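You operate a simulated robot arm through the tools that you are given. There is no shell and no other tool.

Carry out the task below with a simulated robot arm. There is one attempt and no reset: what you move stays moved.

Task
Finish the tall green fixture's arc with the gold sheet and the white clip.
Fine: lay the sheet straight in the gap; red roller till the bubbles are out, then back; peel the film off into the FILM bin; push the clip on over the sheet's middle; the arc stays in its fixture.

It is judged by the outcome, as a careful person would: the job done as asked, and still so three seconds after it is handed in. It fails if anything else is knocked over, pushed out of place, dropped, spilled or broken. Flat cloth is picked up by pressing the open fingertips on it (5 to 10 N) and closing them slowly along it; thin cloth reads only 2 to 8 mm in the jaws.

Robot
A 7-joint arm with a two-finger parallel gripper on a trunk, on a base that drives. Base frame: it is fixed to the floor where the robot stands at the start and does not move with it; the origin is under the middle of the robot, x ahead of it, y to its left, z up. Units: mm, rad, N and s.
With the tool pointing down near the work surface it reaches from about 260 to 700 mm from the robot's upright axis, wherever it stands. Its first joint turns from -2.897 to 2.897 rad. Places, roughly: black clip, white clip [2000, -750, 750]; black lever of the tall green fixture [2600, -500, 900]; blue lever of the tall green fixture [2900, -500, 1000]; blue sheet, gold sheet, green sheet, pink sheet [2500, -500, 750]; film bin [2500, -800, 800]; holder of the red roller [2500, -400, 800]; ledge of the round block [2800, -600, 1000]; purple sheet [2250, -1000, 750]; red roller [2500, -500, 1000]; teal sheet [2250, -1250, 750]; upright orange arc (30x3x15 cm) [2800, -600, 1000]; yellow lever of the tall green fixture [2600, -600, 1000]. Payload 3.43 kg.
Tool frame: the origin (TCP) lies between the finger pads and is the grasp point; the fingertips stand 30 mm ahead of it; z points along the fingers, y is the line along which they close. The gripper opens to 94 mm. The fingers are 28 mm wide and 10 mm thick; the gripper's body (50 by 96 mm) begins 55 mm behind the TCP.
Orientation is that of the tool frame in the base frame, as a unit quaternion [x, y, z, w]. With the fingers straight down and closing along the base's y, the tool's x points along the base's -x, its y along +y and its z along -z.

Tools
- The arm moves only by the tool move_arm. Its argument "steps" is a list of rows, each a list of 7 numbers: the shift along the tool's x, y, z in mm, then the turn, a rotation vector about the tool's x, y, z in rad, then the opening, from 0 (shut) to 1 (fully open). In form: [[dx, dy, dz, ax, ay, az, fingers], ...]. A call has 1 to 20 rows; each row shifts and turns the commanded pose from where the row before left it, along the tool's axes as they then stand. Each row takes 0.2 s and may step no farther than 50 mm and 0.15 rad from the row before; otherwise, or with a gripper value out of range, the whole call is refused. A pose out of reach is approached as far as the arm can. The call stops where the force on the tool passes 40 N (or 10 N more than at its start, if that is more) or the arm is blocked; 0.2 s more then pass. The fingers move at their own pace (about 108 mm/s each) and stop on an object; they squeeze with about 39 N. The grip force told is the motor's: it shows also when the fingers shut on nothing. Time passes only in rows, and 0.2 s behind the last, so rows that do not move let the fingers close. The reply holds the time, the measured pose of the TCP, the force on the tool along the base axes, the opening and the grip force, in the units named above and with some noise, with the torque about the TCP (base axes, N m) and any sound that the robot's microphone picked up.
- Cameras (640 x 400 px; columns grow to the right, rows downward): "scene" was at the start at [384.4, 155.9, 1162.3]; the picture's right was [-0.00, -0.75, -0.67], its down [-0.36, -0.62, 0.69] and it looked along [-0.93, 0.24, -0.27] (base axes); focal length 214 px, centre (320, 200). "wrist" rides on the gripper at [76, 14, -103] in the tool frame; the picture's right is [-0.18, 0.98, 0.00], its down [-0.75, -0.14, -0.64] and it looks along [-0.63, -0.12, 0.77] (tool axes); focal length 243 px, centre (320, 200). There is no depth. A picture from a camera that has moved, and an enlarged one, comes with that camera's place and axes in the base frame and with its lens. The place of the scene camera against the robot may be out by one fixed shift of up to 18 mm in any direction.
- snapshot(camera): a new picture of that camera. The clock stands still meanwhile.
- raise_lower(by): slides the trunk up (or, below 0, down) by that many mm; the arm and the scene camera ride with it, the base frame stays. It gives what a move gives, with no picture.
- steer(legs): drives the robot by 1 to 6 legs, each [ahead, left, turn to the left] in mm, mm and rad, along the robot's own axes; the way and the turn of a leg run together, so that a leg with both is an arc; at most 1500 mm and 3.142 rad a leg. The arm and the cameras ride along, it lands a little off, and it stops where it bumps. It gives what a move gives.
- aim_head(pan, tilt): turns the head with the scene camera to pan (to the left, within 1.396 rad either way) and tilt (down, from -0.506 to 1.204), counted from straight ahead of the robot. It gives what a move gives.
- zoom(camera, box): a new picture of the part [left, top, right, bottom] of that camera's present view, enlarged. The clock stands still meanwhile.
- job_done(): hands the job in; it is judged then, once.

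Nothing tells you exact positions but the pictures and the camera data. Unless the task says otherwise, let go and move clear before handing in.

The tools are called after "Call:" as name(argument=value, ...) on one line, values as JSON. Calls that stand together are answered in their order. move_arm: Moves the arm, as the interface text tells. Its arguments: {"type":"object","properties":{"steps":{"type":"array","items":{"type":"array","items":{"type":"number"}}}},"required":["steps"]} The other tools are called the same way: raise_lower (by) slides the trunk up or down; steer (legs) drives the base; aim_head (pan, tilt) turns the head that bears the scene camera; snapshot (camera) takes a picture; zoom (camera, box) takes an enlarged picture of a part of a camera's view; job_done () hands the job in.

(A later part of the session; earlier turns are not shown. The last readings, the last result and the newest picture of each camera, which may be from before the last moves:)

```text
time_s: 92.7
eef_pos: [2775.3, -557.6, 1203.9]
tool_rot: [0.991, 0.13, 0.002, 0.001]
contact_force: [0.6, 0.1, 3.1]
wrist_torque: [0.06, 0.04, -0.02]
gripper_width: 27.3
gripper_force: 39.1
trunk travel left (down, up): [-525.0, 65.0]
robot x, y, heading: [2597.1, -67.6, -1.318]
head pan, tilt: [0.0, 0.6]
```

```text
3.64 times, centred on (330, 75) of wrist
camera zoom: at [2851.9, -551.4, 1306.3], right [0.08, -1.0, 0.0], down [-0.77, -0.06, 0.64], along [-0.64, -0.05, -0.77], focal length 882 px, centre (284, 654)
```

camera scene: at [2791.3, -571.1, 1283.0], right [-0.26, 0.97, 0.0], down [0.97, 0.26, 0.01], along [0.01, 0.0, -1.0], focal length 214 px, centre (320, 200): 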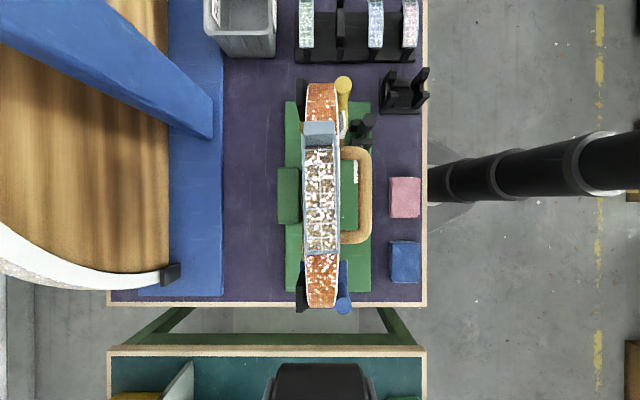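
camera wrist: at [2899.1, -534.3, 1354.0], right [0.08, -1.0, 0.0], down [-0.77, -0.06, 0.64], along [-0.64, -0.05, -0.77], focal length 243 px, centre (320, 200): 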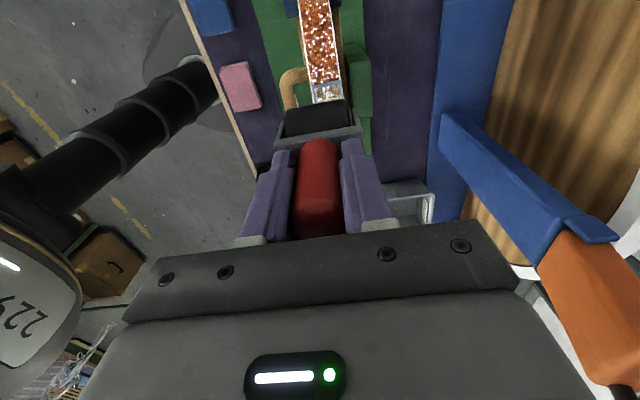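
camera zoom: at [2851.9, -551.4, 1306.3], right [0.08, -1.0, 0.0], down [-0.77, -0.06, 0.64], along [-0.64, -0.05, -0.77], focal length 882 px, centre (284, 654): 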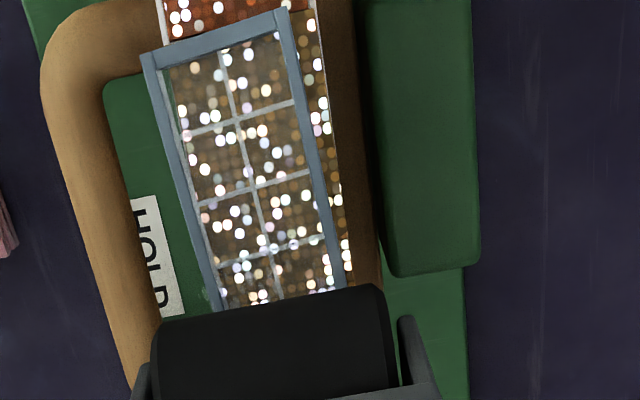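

The gold sheet stays put in the gap, but the film is slipping on top of it under the drum. I'll lift off and see how it settles and whether bubbles remain.

Call:
move_arm(steps=[[0, 0, -8, 0, 0, 0, 0.15], [0, 0, -30, 0, 0, 0, 0.15], [40, 0, 0, 0, 0, 0, 0.15], [40, 0, 0, 0, 0, 0, 0.15], [35, 0, 0, 0, 0, 0, 0.15], [0, 0, 0, 0, 0, 0, 0.15]])

Call:
aim_head(pan=0, tilt=0.0)

Call:
zoom(camera="scene", box=[250, 90, 410, 200])

Call:
zoom(camera="scene", box=[250, 180, 410, 290])

Call:
zoom(camera="scene", box=[285, 180, 355, 225])

```text
time_s: 94.1
eef_pos: [2886.2, -531.6, 1243.0]
tool_rot: [0.992, 0.129, 0.003, 0.001]
contact_force: [0.0, -0.3, -0.4]
wrist_torque: [0.03, -0.06, -0.01]
gripper_width: 27.5
gripper_force: 39.0
trunk travel left (down, up): [-525.0, 65.0]
robot x, y, heading: [2597.1, -69.3, -1.323]
head pan, tilt: [0.0, 0.6]
```

```text
time_s: 95.1
eef_pos: [2888.6, -532.1, 1242.7]
tool_rot: [0.991, 0.131, 0.002, 0.001]
contact_force: [0.3, 0.2, -2.2]
wrist_torque: [0.02, 0.02, 0.0]
gripper_width: 27.3
gripper_force: 39.1
trunk travel left (down, up): [-525.0, 65.0]
robot x, y, heading: [2593.5, -70.9, -1.321]
head pan, tilt: [0.0, 0.0]
```

```text
3.64 times, centred on (330, 145) of scene
camera zoom: at [2779.1, -573.2, 1280.6], right [-0.26, 0.97, 0.0], down [0.97, 0.26, 0.01], along [0.01, 0.0, -1.0], focal length 780 px, centre (284, 400)
```

zoom: 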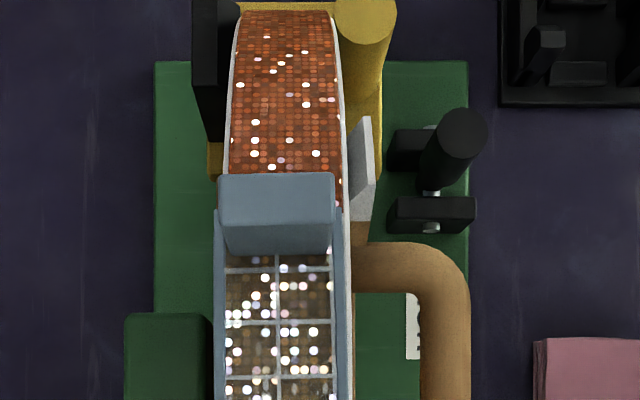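

```text
3.64 times, centred on (330, 235) of scene
camera zoom: at [2779.1, -573.2, 1280.6], right [-0.26, 0.97, 0.0], down [0.97, 0.26, 0.01], along [0.01, 0.0, -1.0], focal length 780 px, centre (284, 73)
```

zoom: 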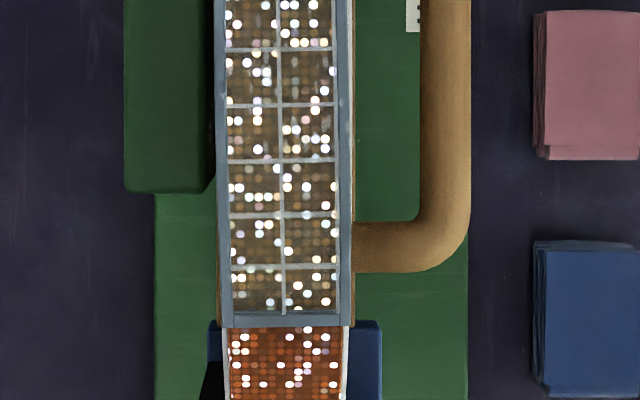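

```text
8.89 times, centred on (320, 202) of scene
camera zoom: at [2779.1, -573.2, 1280.6], right [-0.26, 0.97, 0.0], down [0.97, 0.26, 0.01], along [0.01, 0.0, -1.0], focal length 1906 px, centre (320, 178)
```

zoom: 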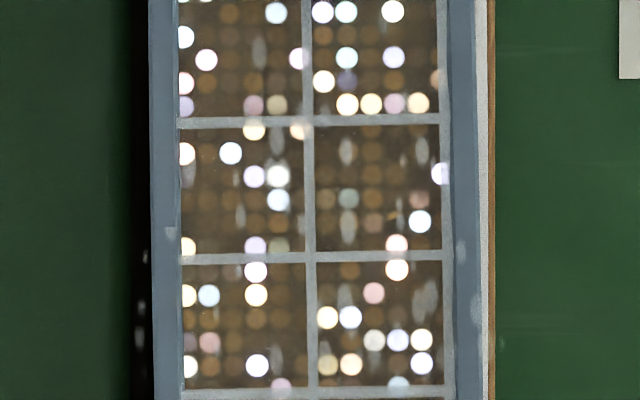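

When released, the film springs back aligned with the sheet, and fewer bubbles remain. I'll look at each section for remaining bubbles.

Call:
zoom(camera="scene", box=[285, 145, 355, 190])

Call:
zoom(camera="scene", box=[285, 225, 355, 270])

```text
8.89 times, centred on (320, 168) of scene
camera zoom: at [2779.1, -573.2, 1280.6], right [-0.26, 0.97, 0.0], down [0.97, 0.26, 0.01], along [0.01, 0.0, -1.0], focal length 1906 px, centre (320, 489)
```

zoom: 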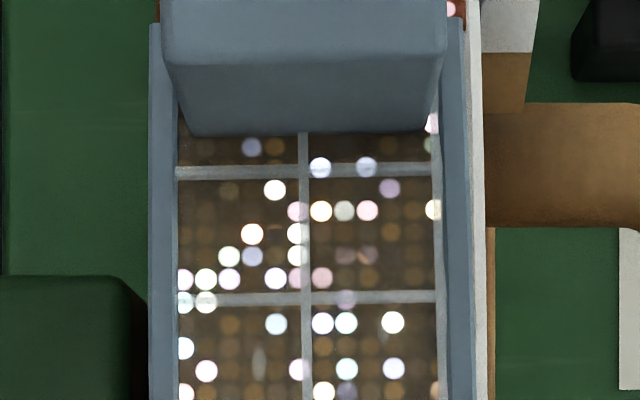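

```text
8.89 times, centred on (320, 248) of scene
camera zoom: at [2779.1, -573.2, 1280.6], right [-0.26, 0.97, 0.0], down [0.97, 0.26, 0.01], along [0.01, 0.0, -1.0], focal length 1906 px, centre (320, -222)
```

zoom: 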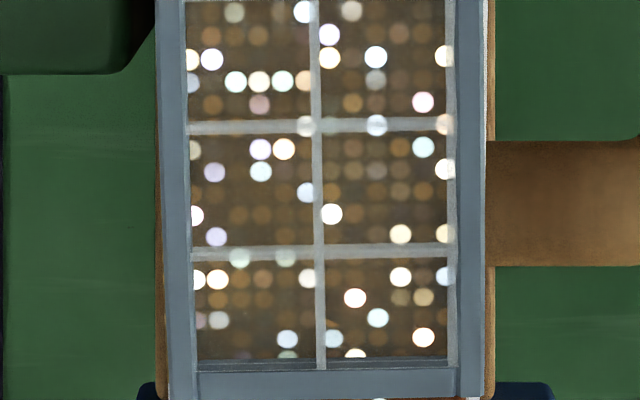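

Only the middle (about −20…+10 mm from centre) still has bubbles. I'll roll back and forth over just that zone with firmer, steadier pressure.

Call:
move_arm(steps=[[-45, -0.5, 0, 0, 0, 0, 0.15], [-44, -0.5, 0, 0, 0, 0, 0.15], [0, 0, 18, 0, 0, 0, 0.15], [0, 0, 16, 0, 0, 0, 0.15], [0, 0, 3, 0, 0, 0, 0.15], [0, 0, 0, 0, 0, 0, 0.15]])

Call:
aim_head(pan=0, tilt=0.6)

```text
time_s: 96.5
eef_pos: [2798.4, -551.5, 1207.6]
tool_rot: [0.991, 0.13, 0.003, 0.002]
contact_force: [-0.9, 0.1, -1.1]
wrist_torque: [-0.01, -0.03, 0.0]
gripper_width: 27.2
gripper_force: 39.0
trunk travel left (down, up): [-525.0, 65.0]
robot x, y, heading: [2597.0, -67.7, -1.321]
head pan, tilt: [0.0, 0.0]
```

```text
time_s: 97.5
eef_pos: [2799.0, -550.7, 1206.3]
tool_rot: [0.992, 0.13, 0.003, 0.002]
contact_force: [1.0, 0.4, -0.9]
wrist_torque: [0.06, 0.0, 0.01]
gripper_width: 27.1
gripper_force: 39.5
trunk travel left (down, up): [-525.0, 65.0]
robot x, y, heading: [2595.5, -68.9, -1.323]
head pan, tilt: [0.0, 0.6]
```

Call:
zoom(camera="scene", box=[230, 40, 430, 200])

```text
2.50 times, centred on (330, 120) of scene
camera zoom: at [2743.8, -578.5, 1246.0], right [-0.26, 0.97, 0.0], down [0.79, 0.21, 0.57], along [0.55, 0.14, -0.82], focal length 536 px, centre (295, 400)
```

zoom: 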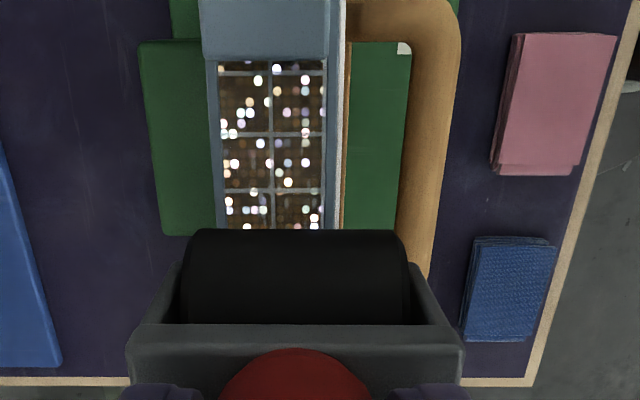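

The drum sits ~4–5 mm off toward the robot side. I'll lift a little, shift it onto the centre line, and press.

Call:
move_arm(steps=[[0, 0, -4, 0, 0, 0, 0.15], [0, 4.4, 0, 0, 0, 0, 0.15], [0, 0, 4, 0, 0, 0, 0.15], [0, 0, 2.5, 0, 0, 0, 0.15], [0, 0, 0, 0, 0, 0, 0.15]])

Call:
zoom(camera="scene", box=[230, 40, 430, 200])

```text
time_s: 98.7
eef_pos: [2802.6, -554.6, 1205.6]
tool_rot: [0.991, 0.131, 0.003, 0.003]
contact_force: [2.2, -0.5, 24.2]
wrist_torque: [0.16, -0.17, -0.01]
gripper_width: 27.1
gripper_force: 38.8
trunk travel left (down, up): [-525.0, 65.0]
robot x, y, heading: [2595.4, -66.2, -1.318]
head pan, tilt: [0.0, 0.6]
```

```text
2.50 times, centred on (330, 120) of scene
camera zoom: at [2747.4, -582.4, 1244.4], right [-0.26, 0.97, -0.01], down [0.79, 0.22, 0.57], along [0.55, 0.14, -0.82], focal length 536 px, centre (295, 400)
```

zoom: 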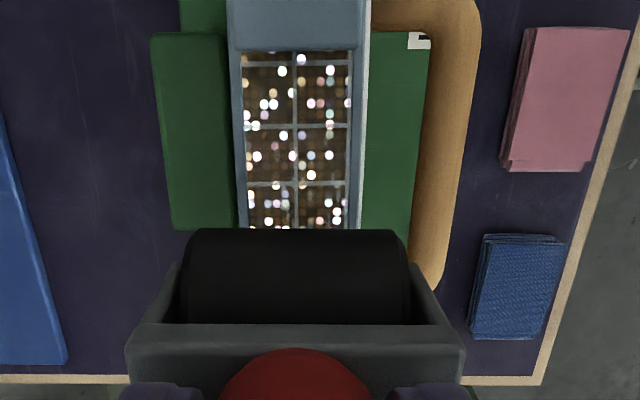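

Call:
move_arm(steps=[[0, 0, -1, 0, 0, 0, 0.15], [-5, 0.2, 0, 0, 0, 0, 0.15], [-5, 0.1, 0, 0, 0, 0, 0.15], [-5, 0, 0.3, 0, 0, 0, 0.15], [-5, 0, 0.6, 0, 0, 0, 0.15]])

Call:
zoom(camera="scene", box=[230, 40, 430, 200])

```text
time_s: 99.9
eef_pos: [2779.7, -558.4, 1202.6]
tool_rot: [0.992, 0.13, 0.004, 0.001]
contact_force: [-1.3, 0.8, 9.7]
wrist_torque: [0.03, 0.03, 0.02]
gripper_width: 26.9
gripper_force: 38.6
trunk travel left (down, up): [-525.0, 65.0]
robot x, y, heading: [2592.8, -68.5, -1.316]
head pan, tilt: [0.0, 0.6]
```

```text
2.50 times, centred on (330, 120) of scene
camera zoom: at [2725.6, -586.9, 1242.5], right [-0.26, 0.97, 0.0], down [0.79, 0.21, 0.57], along [0.55, 0.14, -0.82], focal length 536 px, centre (295, 400)
```

zoom: 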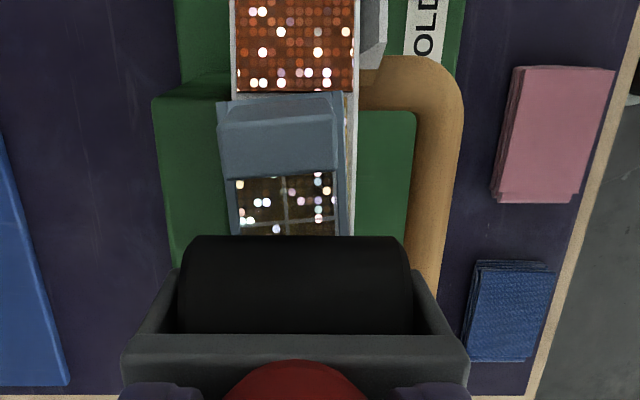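

Call:
move_arm(steps=[[-4, 0, 1.3, 0, 0, 0, 0.15], [-4, 0, 1.3, 0, 0, 0, 0.15], [-3, 0, 1.0, 0, 0, 0, 0.15]])

Call:
zoom(camera="scene", box=[230, 40, 430, 200])

```text
time_s: 100.7
eef_pos: [2770.7, -561.5, 1200.6]
tool_rot: [0.991, 0.131, 0.003, 0.002]
contact_force: [-1.2, 0.6, 26.1]
wrist_torque: [0.23, 0.11, 0.04]
gripper_width: 27.0
gripper_force: 39.1
trunk travel left (down, up): [-525.0, 65.0]
robot x, y, heading: [2598.0, -67.0, -1.322]
head pan, tilt: [0.0, 0.6]
```

```text
2.50 times, centred on (330, 120) of scene
camera zoom: at [2715.8, -590.0, 1240.0], right [-0.26, 0.97, -0.01], down [0.79, 0.22, 0.57], along [0.55, 0.14, -0.82], focal length 536 px, centre (295, 400)
```

zoom: 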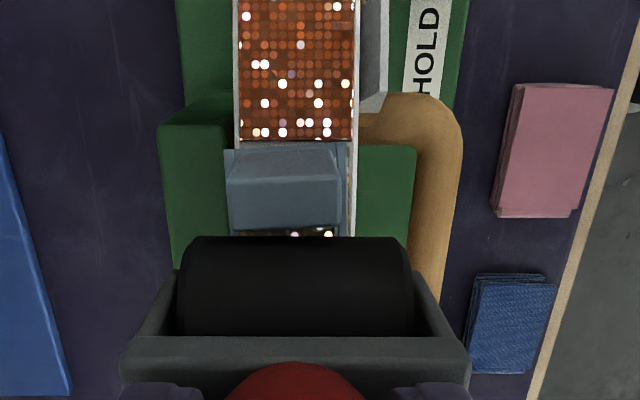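

Good pressure there. Now rolling back over the middle.

Call:
move_arm(steps=[[0, 0, -1.8, 0, 0, 0, 0.15], [5, 0, 0, 0, 0, 0, 0.15], [5, 0, -0.2, 0, 0, 0, 0.15], [5, 0, -0.4, 0, 0, 0, 0.15]])

```text
time_s: 101.7
eef_pos: [2786.2, -558.0, 1201.3]
tool_rot: [0.991, 0.13, 0.002, 0.002]
contact_force: [-0.7, 0.7, 9.1]
wrist_torque: [0.09, 0.05, 0.02]
gripper_width: 26.8
gripper_force: 38.9
trunk travel left (down, up): [-525.0, 65.0]
robot x, y, heading: [2596.6, -69.5, -1.32]
head pan, tilt: [0.0, 0.6]
```

Call:
move_arm(steps=[[4, 0, 0.2, 0, 0, 0, 0.15], [4, 0, 0, 0, 0, 0, 0.15], [4, 0, 0, 0, 0, 0, 0.15], [4, 0, 0, 0, 0, 0, 0.15]])

Call:
snapshot(camera="scene")

```text
time_s: 102.7
eef_pos: [2801.6, -554.7, 1200.1]
tool_rot: [0.992, 0.129, 0.002, 0.003]
contact_force: [1.1, 1.3, 7.3]
wrist_torque: [0.0, -0.05, -0.07]
gripper_width: 27.1
gripper_force: 38.9
trunk travel left (down, up): [-525.0, 65.0]
robot x, y, heading: [2593.9, -65.7, -1.317]
head pan, tilt: [0.0, 0.6]
```

```text
taken
camera scene: at [2746.6, -582.3, 1239.6], right [-0.26, 0.97, 0.0], down [0.79, 0.22, 0.57], along [0.55, 0.14, -0.82], focal length 214 px, centre (320, 200)
```

scene: 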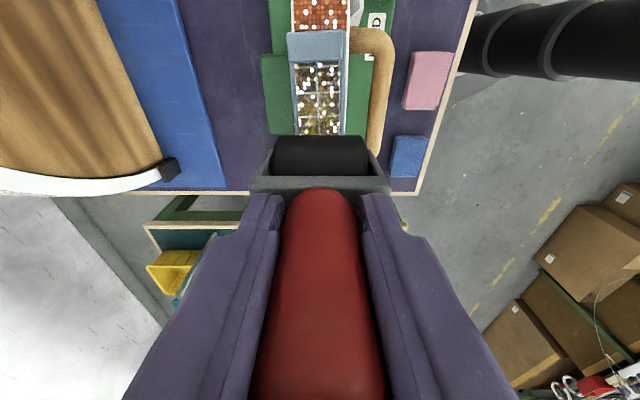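

The roller slipped ~4 mm up in the grip (too much force); I'll keep forces lower. Lifting to inspect bubbles again.

Call:
move_arm(steps=[[0, 0, -8, 0, 0, 0, 0.15], [0, 0, -35, 0, 0, 0, 0.15], [40, 0, 0, 0, 0, 0, 0.15], [40, 0, 0, 0, 0, 0, 0.15], [10, 0, 0, 0, 0, 0, 0.15], [0, 0, 0, 0, 0, 0, 0.15]])

Call:
aim_head(pan=0, tilt=0.0)

Call:
snapshot(camera="scene")

Call:
zoom(camera="scene", box=[285, 180, 355, 225])

Call:
zoom(camera="scene", box=[285, 140, 355, 185])

```text
time_s: 104.1
eef_pos: [2888.5, -532.1, 1242.7]
tool_rot: [0.991, 0.131, 0.002, 0.001]
contact_force: [0.2, 0.5, -1.5]
wrist_torque: [0.01, -0.01, 0.0]
gripper_width: 27.4
gripper_force: 39.3
trunk travel left (down, up): [-525.0, 65.0]
robot x, y, heading: [2594.1, -69.1, -1.323]
head pan, tilt: [0.0, 0.6]
```

```text
time_s: 105.1
eef_pos: [2888.2, -533.6, 1240.9]
tool_rot: [0.991, 0.131, 0.002, 0.002]
contact_force: [0.1, 0.6, -1.6]
wrist_torque: [-0.01, 0.01, -0.02]
gripper_width: 27.2
gripper_force: 39.4
trunk travel left (down, up): [-525.0, 65.0]
robot x, y, heading: [2599.5, -73.0, -1.32]
head pan, tilt: [0.0, 0.0]
```

```text
taken
camera scene: at [2779.5, -574.1, 1280.2], right [-0.26, 0.97, 0.0], down [0.97, 0.26, 0.01], along [0.01, 0.0, -1.0], focal length 214 px, centre (320, 200)
```

scene: 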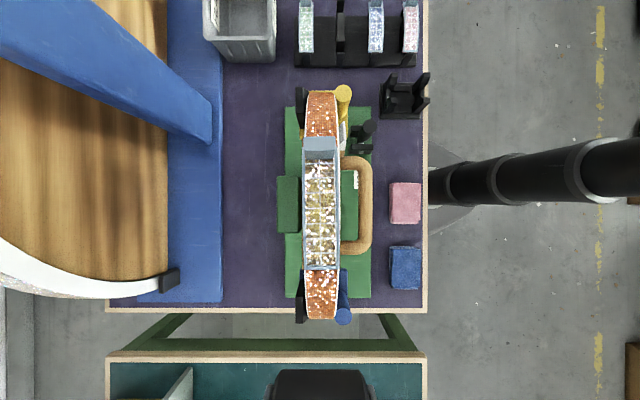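

```text
8.89 times, centred on (320, 202) of scene
camera zoom: at [2779.5, -574.1, 1280.2], right [-0.26, 0.97, 0.0], down [0.97, 0.26, 0.01], along [0.01, 0.0, -1.0], focal length 1906 px, centre (320, 178)
```

zoom: 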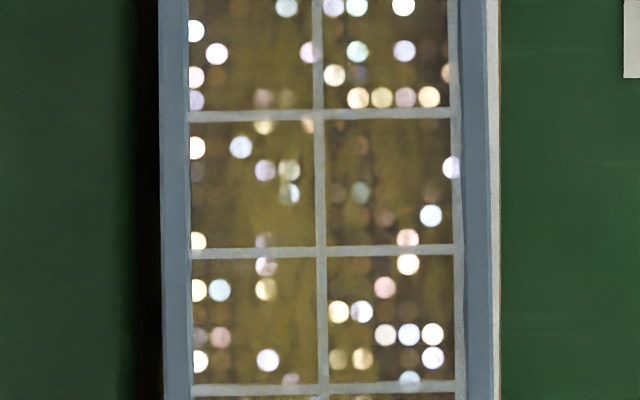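

```text
8.89 times, centred on (320, 162) of scene
camera zoom: at [2779.5, -574.1, 1280.2], right [-0.26, 0.97, 0.0], down [0.97, 0.26, 0.01], along [0.01, 0.0, -1.0], focal length 1906 px, centre (320, 533)
```

zoom: 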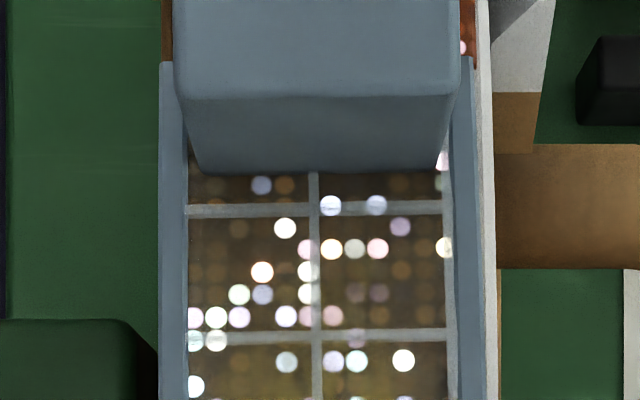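

The grey bubbles appear gone from the middle; the sheet there looks bonded. I'll check the other end too, then stop rolling.

Call:
zoom(camera="scene", box=[285, 222, 355, 275])

Call:
zoom(camera="scene", box=[270, 80, 370, 330])

```text
7.55 times, centred on (320, 248) of scene
camera zoom: at [2779.5, -574.1, 1280.2], right [-0.26, 0.97, 0.0], down [0.97, 0.26, 0.01], along [0.01, 0.0, -1.0], focal length 1619 px, centre (320, -166)
```

zoom: 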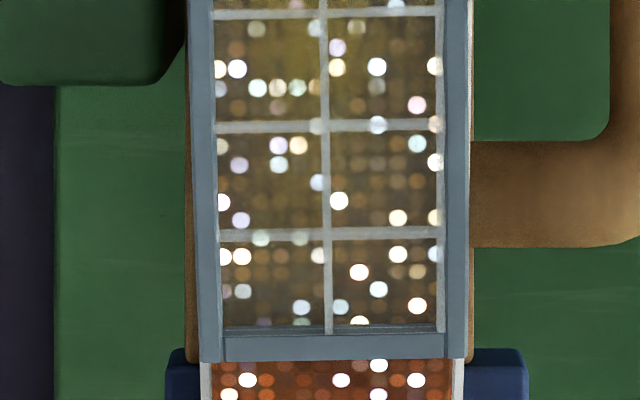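

```text
1.60 times, centred on (320, 205) of scene
camera zoom: at [2779.5, -574.1, 1280.2], right [-0.26, 0.97, 0.0], down [0.97, 0.26, 0.01], along [0.01, 0.0, -1.0], focal length 343 px, centre (320, 192)
```

zoom: 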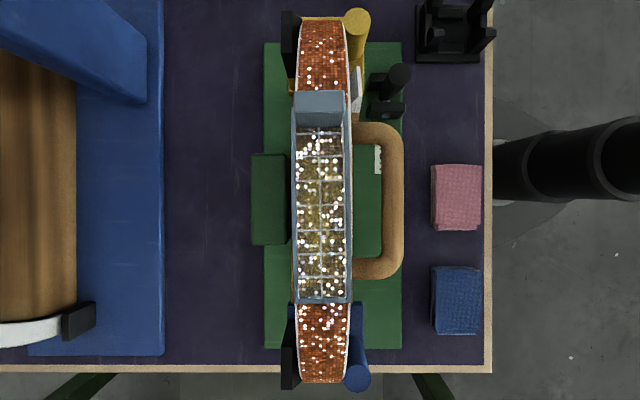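

Bubbles are out, so I'll stop rolling and carry the roller back over its holder.

Call:
move_arm(steps=[[0, 0, -20, 0, 0, 0, 0.15], [-36.3, -19.5, 0, 0, 0, 0, 0.15], [-36.3, -19.5, 0, 0, 0, 0, 0.15], [-36.3, -19.5, 0, 0, 0, 0, 0.15], [-36.3, -19.5, 0, 0, 0, 0, 0.15], [-36.3, -19.5, 0, 0, 0, 0, 0.15], [-36.3, -19.5, 0, 0, 0, 0, 0.15], [-36.3, -19.5, 0, 0, 0, 0, 0.15], [-36.3, -19.5, 0, 0, 0, 0, 0.15], [-36.3, -19.5, 0, 0, 0, 0, 0.15], [0, 0, 45, 0, 0, 0, 0.15], [0, 0, 45, 0, 0, 0, 0.15], [0, 0, 45, 0, 0, 0, 0.15], [0, 0, 45, 0, 0, 0, 0.15], [0, 0, 40, 0, 0, 0, 0.15], [0, 0, 0, 0, 0, 0, 0.15]])

Call:
aim_head(pan=0, tilt=0.6)

Call:
snapshot(camera="scene")

Call:
snapshot(camera="wrist")

```text
time_s: 108.5
eef_pos: [2528.5, -446.2, 1040.7]
tool_rot: [0.991, 0.13, 0.003, 0.002]
contact_force: [0.0, -0.3, -1.3]
wrist_torque: [0.0, 0.0, -0.05]
gripper_width: 27.2
gripper_force: 39.0
trunk travel left (down, up): [-525.0, 65.0]
robot x, y, heading: [2591.1, -67.6, -1.323]
head pan, tilt: [0.0, 0.0]
```

```text
time_s: 109.5
eef_pos: [2527.1, -445.6, 1041.5]
tool_rot: [0.991, 0.13, 0.003, 0.002]
contact_force: [1.2, -0.1, -1.8]
wrist_torque: [0.01, 0.0, -0.01]
gripper_width: 27.1
gripper_force: 39.0
trunk travel left (down, up): [-525.0, 65.0]
robot x, y, heading: [2594.3, -68.6, -1.321]
head pan, tilt: [0.0, 0.6]
```

```text
taken
camera scene: at [2473.0, -473.4, 1080.9], right [-0.26, 0.97, 0.0], down [0.79, 0.21, 0.57], along [0.55, 0.14, -0.82], focal length 214 px, centre (320, 200)
```

scene: 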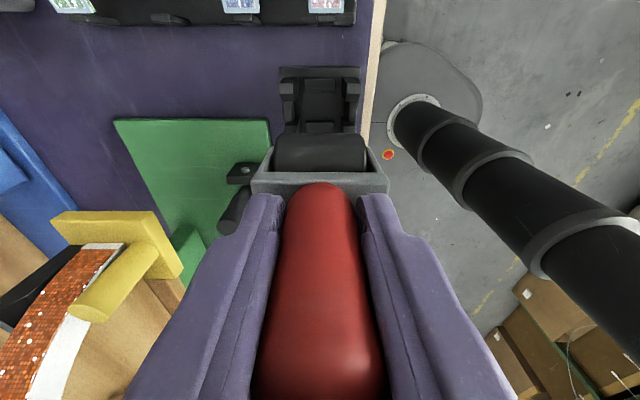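

```text
taken
camera wrist: at [2605.2, -439.5, 1143.5], right [0.08, -1.0, 0.0], down [-0.77, -0.06, 0.64], along [-0.64, -0.05, -0.77], focal length 243 px, centre (320, 200)
```

wrist: 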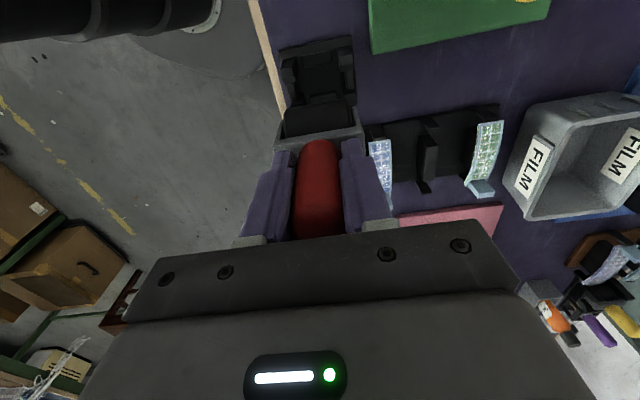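

Laterally aligned with the cradle. I'll descend to the height of my earlier lift picture for a direct comparison.

Call:
move_arm(steps=[[0, 0, 27, 0, 0, 0, 0.15], [0, 0, 26, 0, 0, 0, 0.15], [0, 0, 0, 0, 0, 0, 0.15]])

Call:
snapshot(camera="scene")

Call:
snapshot(camera="wrist")

```text
time_s: 110.3
eef_pos: [2528.1, -447.7, 987.9]
tool_rot: [0.991, 0.131, 0.002, 0.002]
contact_force: [0.8, -0.3, -2.4]
wrist_torque: [0.03, -0.03, -0.02]
gripper_width: 27.3
gripper_force: 38.8
trunk travel left (down, up): [-525.0, 65.0]
robot x, y, heading: [2596.9, -68.9, -1.321]
head pan, tilt: [0.0, 0.6]
```

```text
taken
camera scene: at [2473.9, -474.8, 1027.5], right [-0.26, 0.97, 0.0], down [0.79, 0.21, 0.57], along [0.55, 0.14, -0.82], focal length 214 px, centre (320, 200)
```

scene: 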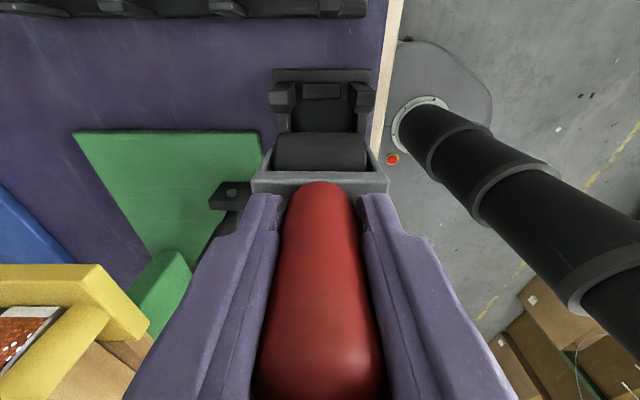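

```text
taken
camera wrist: at [2606.1, -440.9, 1090.0], right [0.08, -1.0, 0.0], down [-0.77, -0.06, 0.64], along [-0.64, -0.05, -0.77], focal length 243 px, centre (320, 200)
```

wrist: 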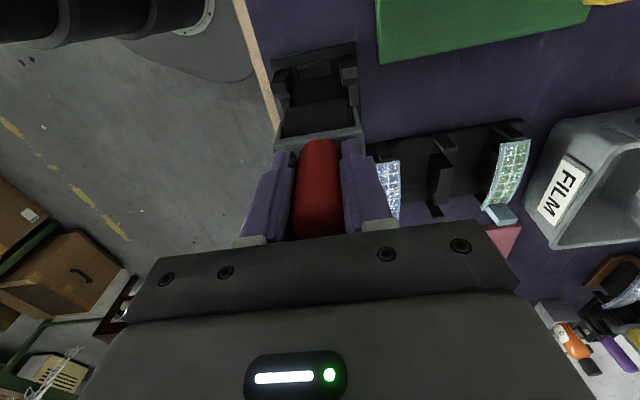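

Position matches the pick pose within 1 mm. I'll descend most of the way and look again.

Call:
move_arm(steps=[[-0.9, 0, 25, 0, 0, 0, 0.15], [0, 0, 25, 0, 0, 0, 0.15], [0, 0, 10, 0, 0, 0, 0.15], [0, 0, 0, 0, 0, 0, 0.15]])

Call:
zoom(camera="scene", box=[220, 60, 420, 220])

Call:
zoom(camera="wrist", box=[220, 30, 420, 190])

```text
time_s: 111.3
eef_pos: [2527.0, -449.3, 932.4]
tool_rot: [0.991, 0.13, 0.003, 0.003]
contact_force: [0.1, 5.1, 23.1]
wrist_torque: [-0.11, -0.12, 0.02]
gripper_width: 27.2
gripper_force: 39.1
trunk travel left (down, up): [-525.0, 65.0]
robot x, y, heading: [2597.7, -67.8, -1.325]
head pan, tilt: [0.0, 0.6]
stopped in row 4: the force on the tool passed its limit at 60 N (the readings are from after the stop); the commanded pose is now the measured one
```

```text
2.50 times, centred on (320, 140) of scene
camera zoom: at [2471.8, -476.7, 972.5], right [-0.26, 0.97, -0.01], down [0.79, 0.22, 0.57], along [0.55, 0.14, -0.82], focal length 536 px, centre (320, 350)
```

zoom: 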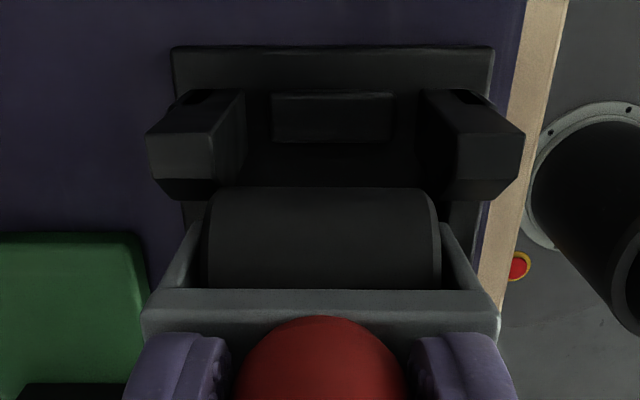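

```text
2.50 times, centred on (320, 110) of wrist
camera zoom: at [2604.1, -442.7, 1034.9], right [0.07, -1.0, 0.01], down [-0.77, -0.05, 0.64], along [-0.64, -0.05, -0.77], focal length 606 px, centre (320, 425)
```

zoom: 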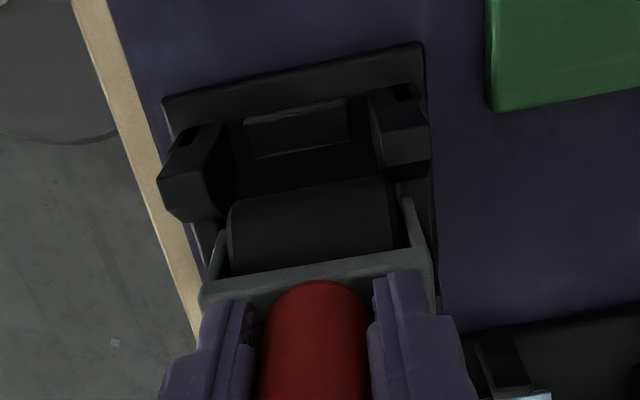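

The drum touched early: it's ~4 mm off laterally from the cradle. I'll raise slightly, shift toward the robot side, and compare again.

Call:
move_arm(steps=[[0, 0, -10, 0, 0, 0, 0.15], [0, -3.5, -5, 0, 0, 0, 0.15], [0, 0, 0, 0, 0, 0, 0.15]])

Call:
snapshot(camera="scene")

Call:
zoom(camera="scene", box=[220, 60, 420, 220])

Call:
zoom(camera="wrist", box=[220, 30, 420, 190])

```text
time_s: 112.1
eef_pos: [2525.2, -446.7, 947.0]
tool_rot: [0.991, 0.131, 0.002, 0.002]
contact_force: [0.5, -0.4, -1.3]
wrist_torque: [-0.02, -0.03, -0.01]
gripper_width: 27.0
gripper_force: 38.5
trunk travel left (down, up): [-525.0, 65.0]
robot x, y, heading: [2598.7, -68.6, -1.327]
head pan, tilt: [0.0, 0.6]
```

```text
taken
camera scene: at [2470.2, -474.6, 986.5], right [-0.26, 0.97, -0.01], down [0.79, 0.22, 0.57], along [0.55, 0.14, -0.82], focal length 214 px, centre (320, 200)
```

scene: 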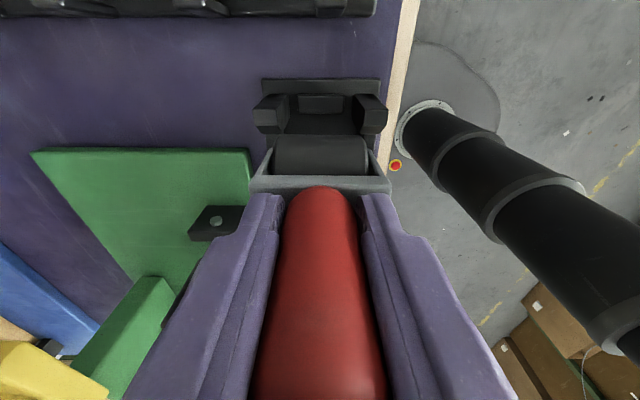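

```text
2.50 times, centred on (320, 140) of scene
camera zoom: at [2470.2, -474.6, 986.5], right [-0.26, 0.97, -0.01], down [0.79, 0.22, 0.57], along [0.55, 0.14, -0.82], focal length 536 px, centre (320, 350)
```

zoom: 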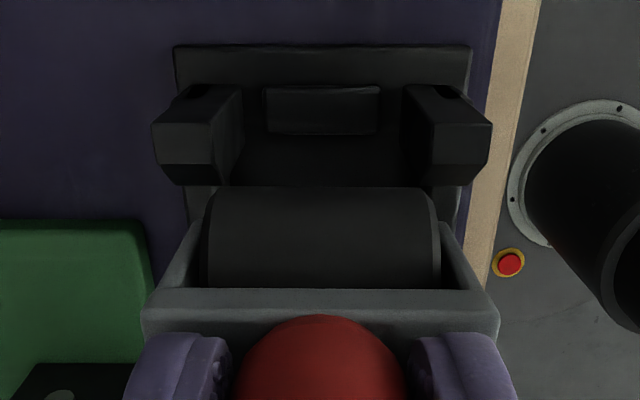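

```text
2.50 times, centred on (320, 110) of wrist
camera zoom: at [2602.5, -440.5, 1048.9], right [0.08, -1.0, 0.0], down [-0.77, -0.06, 0.64], along [-0.64, -0.05, -0.77], focal length 606 px, centre (320, 425)
```

zoom: 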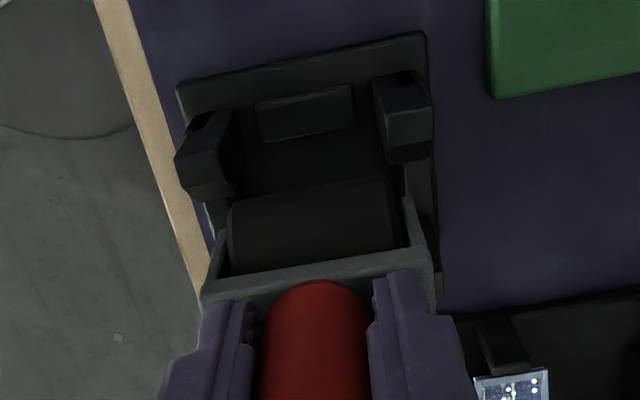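

Now laterally aligned (cradle and drum centres within ~0.5 mm). Descending gently.

Call:
move_arm(steps=[[0, 0, 8, 0, 0, 0, 0.15], [0, 0, 6, 0, 0, 0, 0.15], [0, 0, 4, 0, 0, 0, 0.15]])

Call:
zoom(camera="scene", box=[220, 60, 420, 220])

```text
time_s: 112.9
eef_pos: [2526.4, -446.4, 927.0]
tool_rot: [0.991, 0.13, 0.002, 0.002]
contact_force: [-0.2, -0.6, -2.2]
wrist_torque: [-0.01, 0.0, -0.03]
gripper_width: 27.0
gripper_force: 38.6
trunk travel left (down, up): [-525.0, 65.0]
robot x, y, heading: [2591.2, -68.4, -1.325]
head pan, tilt: [0.0, 0.6]
```

```text
2.50 times, centred on (320, 140) of scene
camera zoom: at [2471.5, -474.3, 967.0], right [-0.26, 0.97, -0.01], down [0.79, 0.22, 0.57], along [0.55, 0.14, -0.82], focal length 536 px, centre (320, 350)
```

zoom: 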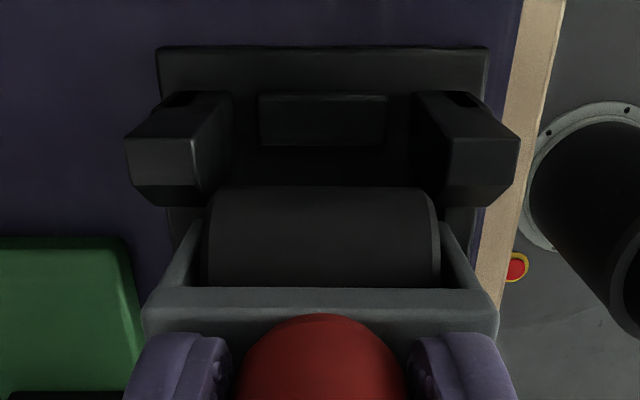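

No contact now. Continuing down into the cradle.

Call:
move_arm(steps=[[0, 0, 8, 0, 0, 0, 0.15], [0, 0, 7, 0, 0, 0, 0.15], [0, 0, 5, 0, 0, 0, 0.15]])

Call:
zoom(camera="scene", box=[220, 60, 420, 220])

```text
time_s: 113.7
eef_pos: [2525.9, -447.3, 908.3]
tool_rot: [0.991, 0.13, 0.003, 0.002]
contact_force: [0.0, -0.6, -2.7]
wrist_torque: [-0.02, 0.01, 0.0]
gripper_width: 27.2
gripper_force: 38.5
trunk travel left (down, up): [-525.0, 65.0]
robot x, y, heading: [2595.6, -66.3, -1.323]
head pan, tilt: [0.0, 0.6]
```

```text
2.50 times, centred on (320, 140) of scene
camera zoom: at [2470.8, -475.1, 948.1], right [-0.26, 0.97, -0.01], down [0.79, 0.22, 0.57], along [0.55, 0.14, -0.82], focal length 536 px, centre (320, 350)
```

zoom: 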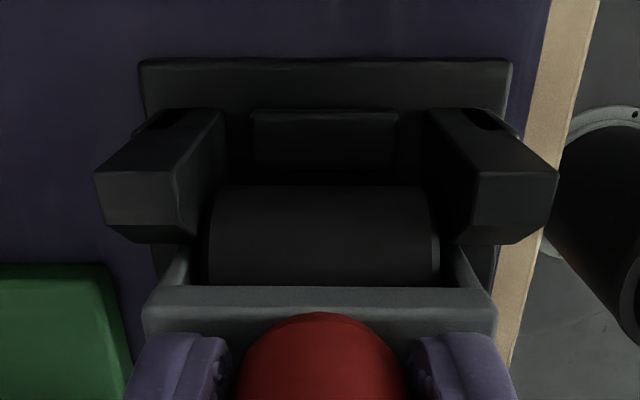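

Going well inside the cradle. Continuing down to seat it.

Call:
move_arm(steps=[[0, 0, 5, 0, 0, 0, 0.15], [0, 0, 4, 0, 0, 0, 0.15], [0, 0, 3, 0, 0, 0, 0.15], [0, 0, 2, 0, 0, 0, 0.15]])

```text
time_s: 114.7
eef_pos: [2526.6, -447.5, 895.5]
tool_rot: [0.991, 0.13, 0.002, 0.003]
contact_force: [0.1, 1.1, 12.3]
wrist_torque: [0.45, 0.12, 0.03]
gripper_width: 27.1
gripper_force: 38.8
trunk travel left (down, up): [-525.0, 65.0]
robot x, y, heading: [2593.9, -66.5, -1.321]
head pan, tilt: [0.0, 0.6]
```

Contact (12 N) at about the seating height. I'll verify visually before opening.

Call:
snapshot(camera="scene")

Call:
zoom(camera="scene", box=[220, 60, 420, 220])

Call:
zoom(camera="wrist", box=[220, 30, 420, 190])

```text
taken
camera scene: at [2471.3, -475.2, 935.0], right [-0.26, 0.97, -0.01], down [0.79, 0.22, 0.57], along [0.55, 0.14, -0.82], focal length 214 px, centre (320, 200)
```

scene: 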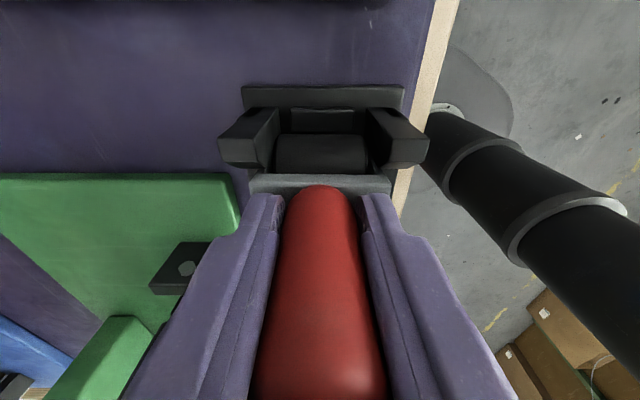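

```text
2.50 times, centred on (320, 140) of scene
camera zoom: at [2471.3, -475.2, 935.0], right [-0.26, 0.97, -0.01], down [0.79, 0.22, 0.57], along [0.55, 0.14, -0.82], focal length 536 px, centre (320, 350)
```

zoom: 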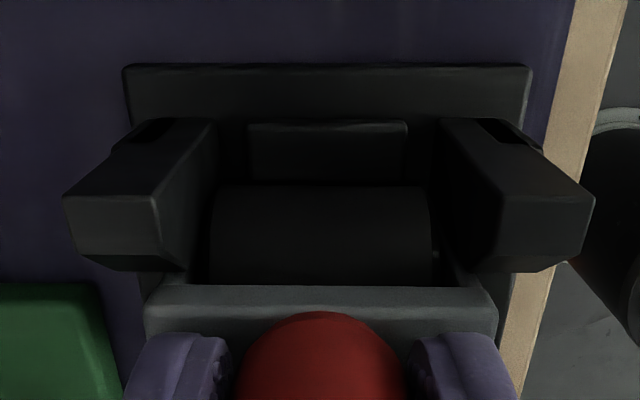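

```text
2.50 times, centred on (320, 110) of wrist
camera zoom: at [2603.5, -441.1, 997.4], right [0.08, -1.0, 0.01], down [-0.77, -0.05, 0.64], along [-0.64, -0.05, -0.77], focal length 606 px, centre (320, 425)
```

zoom: 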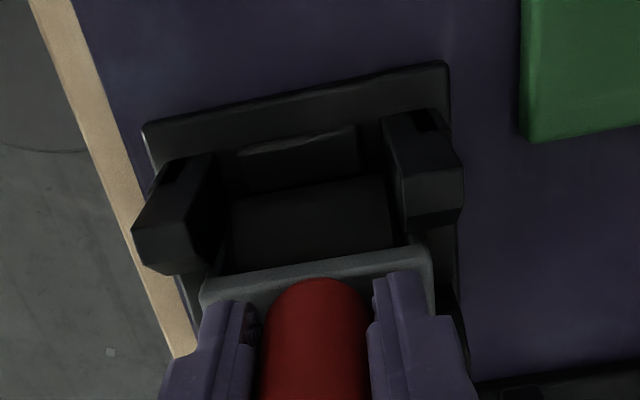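

It sits in the cradle as it was before. Opening the fingers gently.

Call:
move_arm(steps=[[0, 0, -1, 0, 0, 0, 0.3], [0, 0, 0, 0, 0, 0, 0.36], [0, 0, 0, 0, 0, 0, 0.45], [0, 0, 0, 0, 0, 0, 0.6], [0, 0, 0, 0, 0, 0, 0.75], [0, 0, 0, 0, 0, 0, 0.8]])

Call:
snapshot(camera="scene")

```text
time_s: 116.1
eef_pos: [2525.7, -447.6, 895.2]
tool_rot: [0.991, 0.131, 0.002, 0.003]
contact_force: [-0.4, -0.1, -1.4]
wrist_torque: [0.05, 0.01, 0.01]
gripper_width: 75.1
gripper_force: 0.0
trunk travel left (down, up): [-525.0, 65.0]
robot x, y, heading: [2596.6, -68.1, -1.325]
head pan, tilt: [0.0, 0.6]
```

```text
taken
camera scene: at [2471.8, -475.3, 935.8], right [-0.26, 0.97, -0.01], down [0.79, 0.22, 0.57], along [0.55, 0.14, -0.82], focal length 214 px, centre (320, 200)
```

scene: 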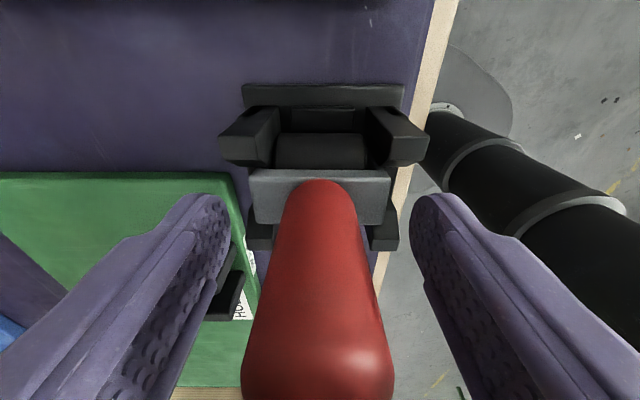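

The roller stands upright in its holder. I'll rise clear and confirm.

Call:
move_arm(steps=[[0, 0, -25, 0, 0, 0, 0.8], [0, 0, -40, 0, 0, 0, 0.8], [0, 0, -45, 0, 0, 0, 0.8], [0, 0, -45, 0, 0, 0, 0.8], [0, 0, 0, 0, 0, 0, 0.8]])

Call:
snapshot(camera="scene")

```text
time_s: 117.3
eef_pos: [2524.0, -447.1, 1051.5]
tool_rot: [0.992, 0.129, 0.002, 0.002]
contact_force: [0.1, -0.5, -0.3]
wrist_torque: [0.01, 0.0, 0.01]
gripper_width: 75.2
gripper_force: 0.1
trunk travel left (down, up): [-525.0, 65.0]
robot x, y, heading: [2597.6, -68.8, -1.32]
head pan, tilt: [0.0, 0.6]
```

```text
taken
camera scene: at [2468.2, -474.5, 1091.5], right [-0.26, 0.97, -0.01], down [0.79, 0.22, 0.57], along [0.55, 0.14, -0.82], focal length 214 px, centre (320, 200)
```

scene: 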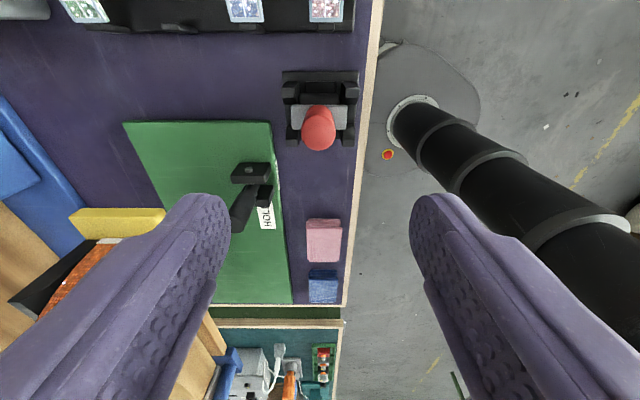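

Roller is back in place. Now to peel the film: I'll move above the tab at the arc's yellow-side end of the sheet (≈(2745,-570)) and look closely.

Call:
move_arm(steps=[[0, 0, -45, 0, 0, 0, 0.64], [0, 0, -45, 0, 0, 0, 0.64], [0, 0, -45, 0, 0, 0, 0.64], [29.4, 29.3, 0, 0, 0, 0, 0.64], [29.4, 29.3, 0, 0, 0, 0, 0.64], [29.4, 29.3, 0, 0, 0, 0, 0.64], [29.4, 29.3, 0, 0, 0, 0, 0.64], [29.4, 29.3, 0, 0, 0, 0, 0.64], [29.4, 29.3, 0, 0, 0, 0, 0.64], [0, 0, 0, 0, 0, 0, 0.64]])

Call:
aim_head(pan=0, tilt=0.7)

Call:
snapshot(camera="scene")

Call:
snapshot(camera="wrist")

```text
time_s: 119.5
eef_pos: [2737.6, -569.5, 1188.2]
tool_rot: [0.991, 0.131, 0.002, 0.003]
contact_force: [-0.3, -0.9, -0.7]
wrist_torque: [0.0, -0.04, -0.03]
gripper_width: 60.2
gripper_force: 0.2
trunk travel left (down, up): [-525.0, 65.0]
robot x, y, heading: [2597.3, -67.5, -1.317]
head pan, tilt: [0.0, 0.6]
```

```text
time_s: 120.2
eef_pos: [2739.9, -569.8, 1189.3]
tool_rot: [0.991, 0.131, 0.002, 0.002]
contact_force: [0.4, -0.6, -0.1]
wrist_torque: [0.02, -0.02, 0.01]
gripper_width: 60.0
gripper_force: 0.2
trunk travel left (down, up): [-525.0, 65.0]
robot x, y, heading: [2596.3, -66.4, -1.32]
head pan, tilt: [0.0, 0.7]
```

```text
taken
camera scene: at [2692.8, -595.4, 1231.7], right [-0.26, 0.97, -0.01], down [0.74, 0.2, 0.65], along [0.63, 0.16, -0.76], focal length 214 px, centre (320, 200)
```

scene: 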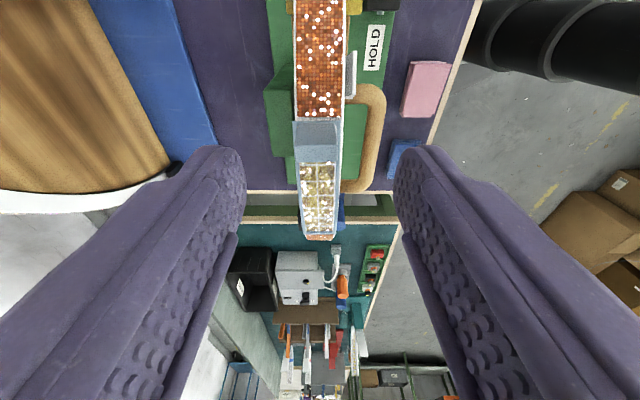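

```text
taken
camera wrist: at [2816.8, -563.7, 1290.6], right [0.08, -1.0, 0.0], down [-0.77, -0.06, 0.64], along [-0.64, -0.05, -0.77], focal length 243 px, centre (320, 200)
```

wrist: 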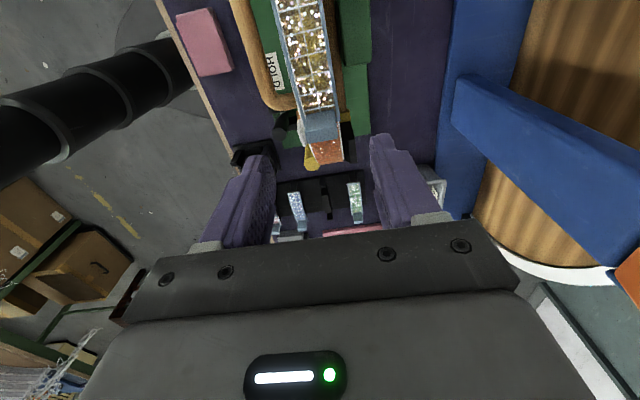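

Call:
zoom(camera="wrist", box=[250, 60, 390, 180])

Call:
zoom(camera="scene", box=[260, 90, 380, 250])

```text
3.33 times, centred on (320, 120) of wrist
camera zoom: at [2816.8, -563.7, 1290.6], right [0.08, -1.0, 0.0], down [-0.77, -0.06, 0.64], along [-0.64, -0.05, -0.77], focal length 809 px, centre (320, 467)
```

zoom: 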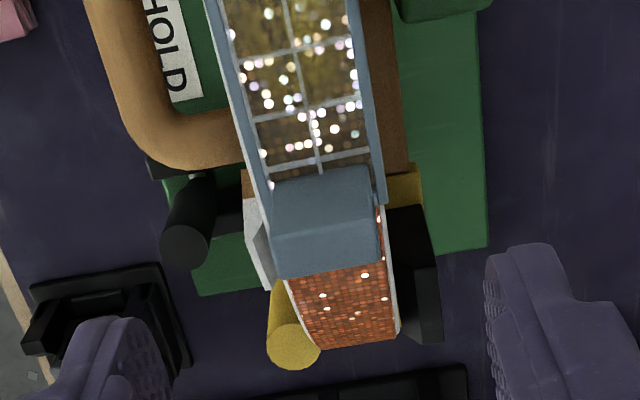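

```text
2.50 times, centred on (320, 170) of scene
camera zoom: at [2692.8, -595.4, 1231.7], right [-0.26, 0.97, -0.01], down [0.74, 0.2, 0.65], along [0.63, 0.16, -0.76], focal length 536 px, centre (320, 275)
```

zoom: 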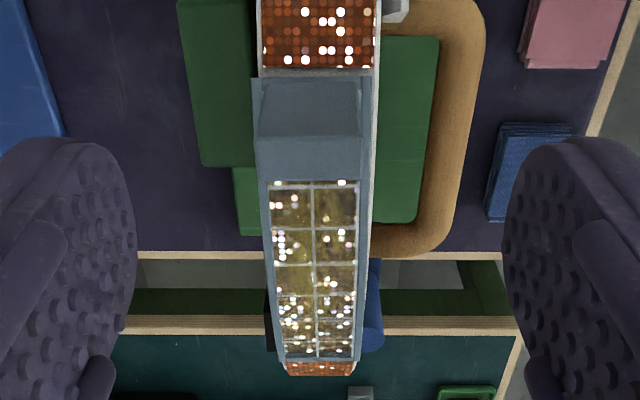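

The tab is an upright block ~22 mm wide, ~24 mm tall at about 46 mm toward the yellow side of the sheet's centre. I'll centre on it and lower the fingers around it, staying above the sheet.

Call:
move_arm(steps=[[2, 2.3, 15, 0, 0, 0, 0.5], [0, 0, 15, 0, 0, 0, 0.5], [0, 0, 8, 0, 0, 0, 0.5], [0, 0, 0, 0, 0, 0, 0.5]])

Call:
snapshot(camera="scene")

Call:
zoom(camera="wrist", box=[230, 60, 410, 240])

```text
time_s: 121.2
eef_pos: [2744.7, -571.5, 1148.3]
tool_rot: [0.992, 0.13, 0.002, 0.003]
contact_force: [0.4, 0.2, -0.7]
wrist_torque: [0.03, -0.02, 0.01]
gripper_width: 46.9
gripper_force: 0.0
trunk travel left (down, up): [-525.0, 65.0]
robot x, y, heading: [2596.4, -73.7, -1.329]
head pan, tilt: [0.0, 0.7]
```

```text
taken
camera scene: at [2697.6, -597.0, 1192.6], right [-0.26, 0.97, -0.01], down [0.74, 0.2, 0.65], along [0.63, 0.16, -0.76], focal length 214 px, centre (320, 200)
```

scene: 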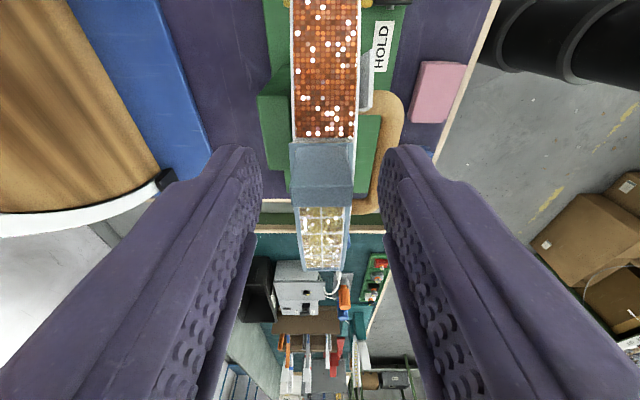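

```text
2.22 times, centred on (320, 150) of wrist
camera zoom: at [2821.5, -565.3, 1251.6], right [0.08, -1.0, 0.01], down [-0.77, -0.05, 0.64], along [-0.64, -0.05, -0.77], focal length 539 px, centre (320, 311)
```

zoom: 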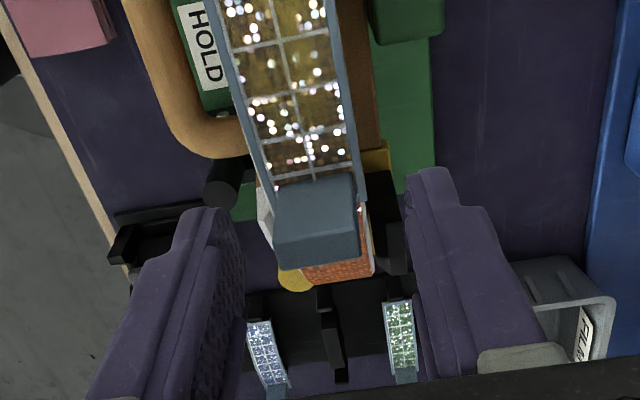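

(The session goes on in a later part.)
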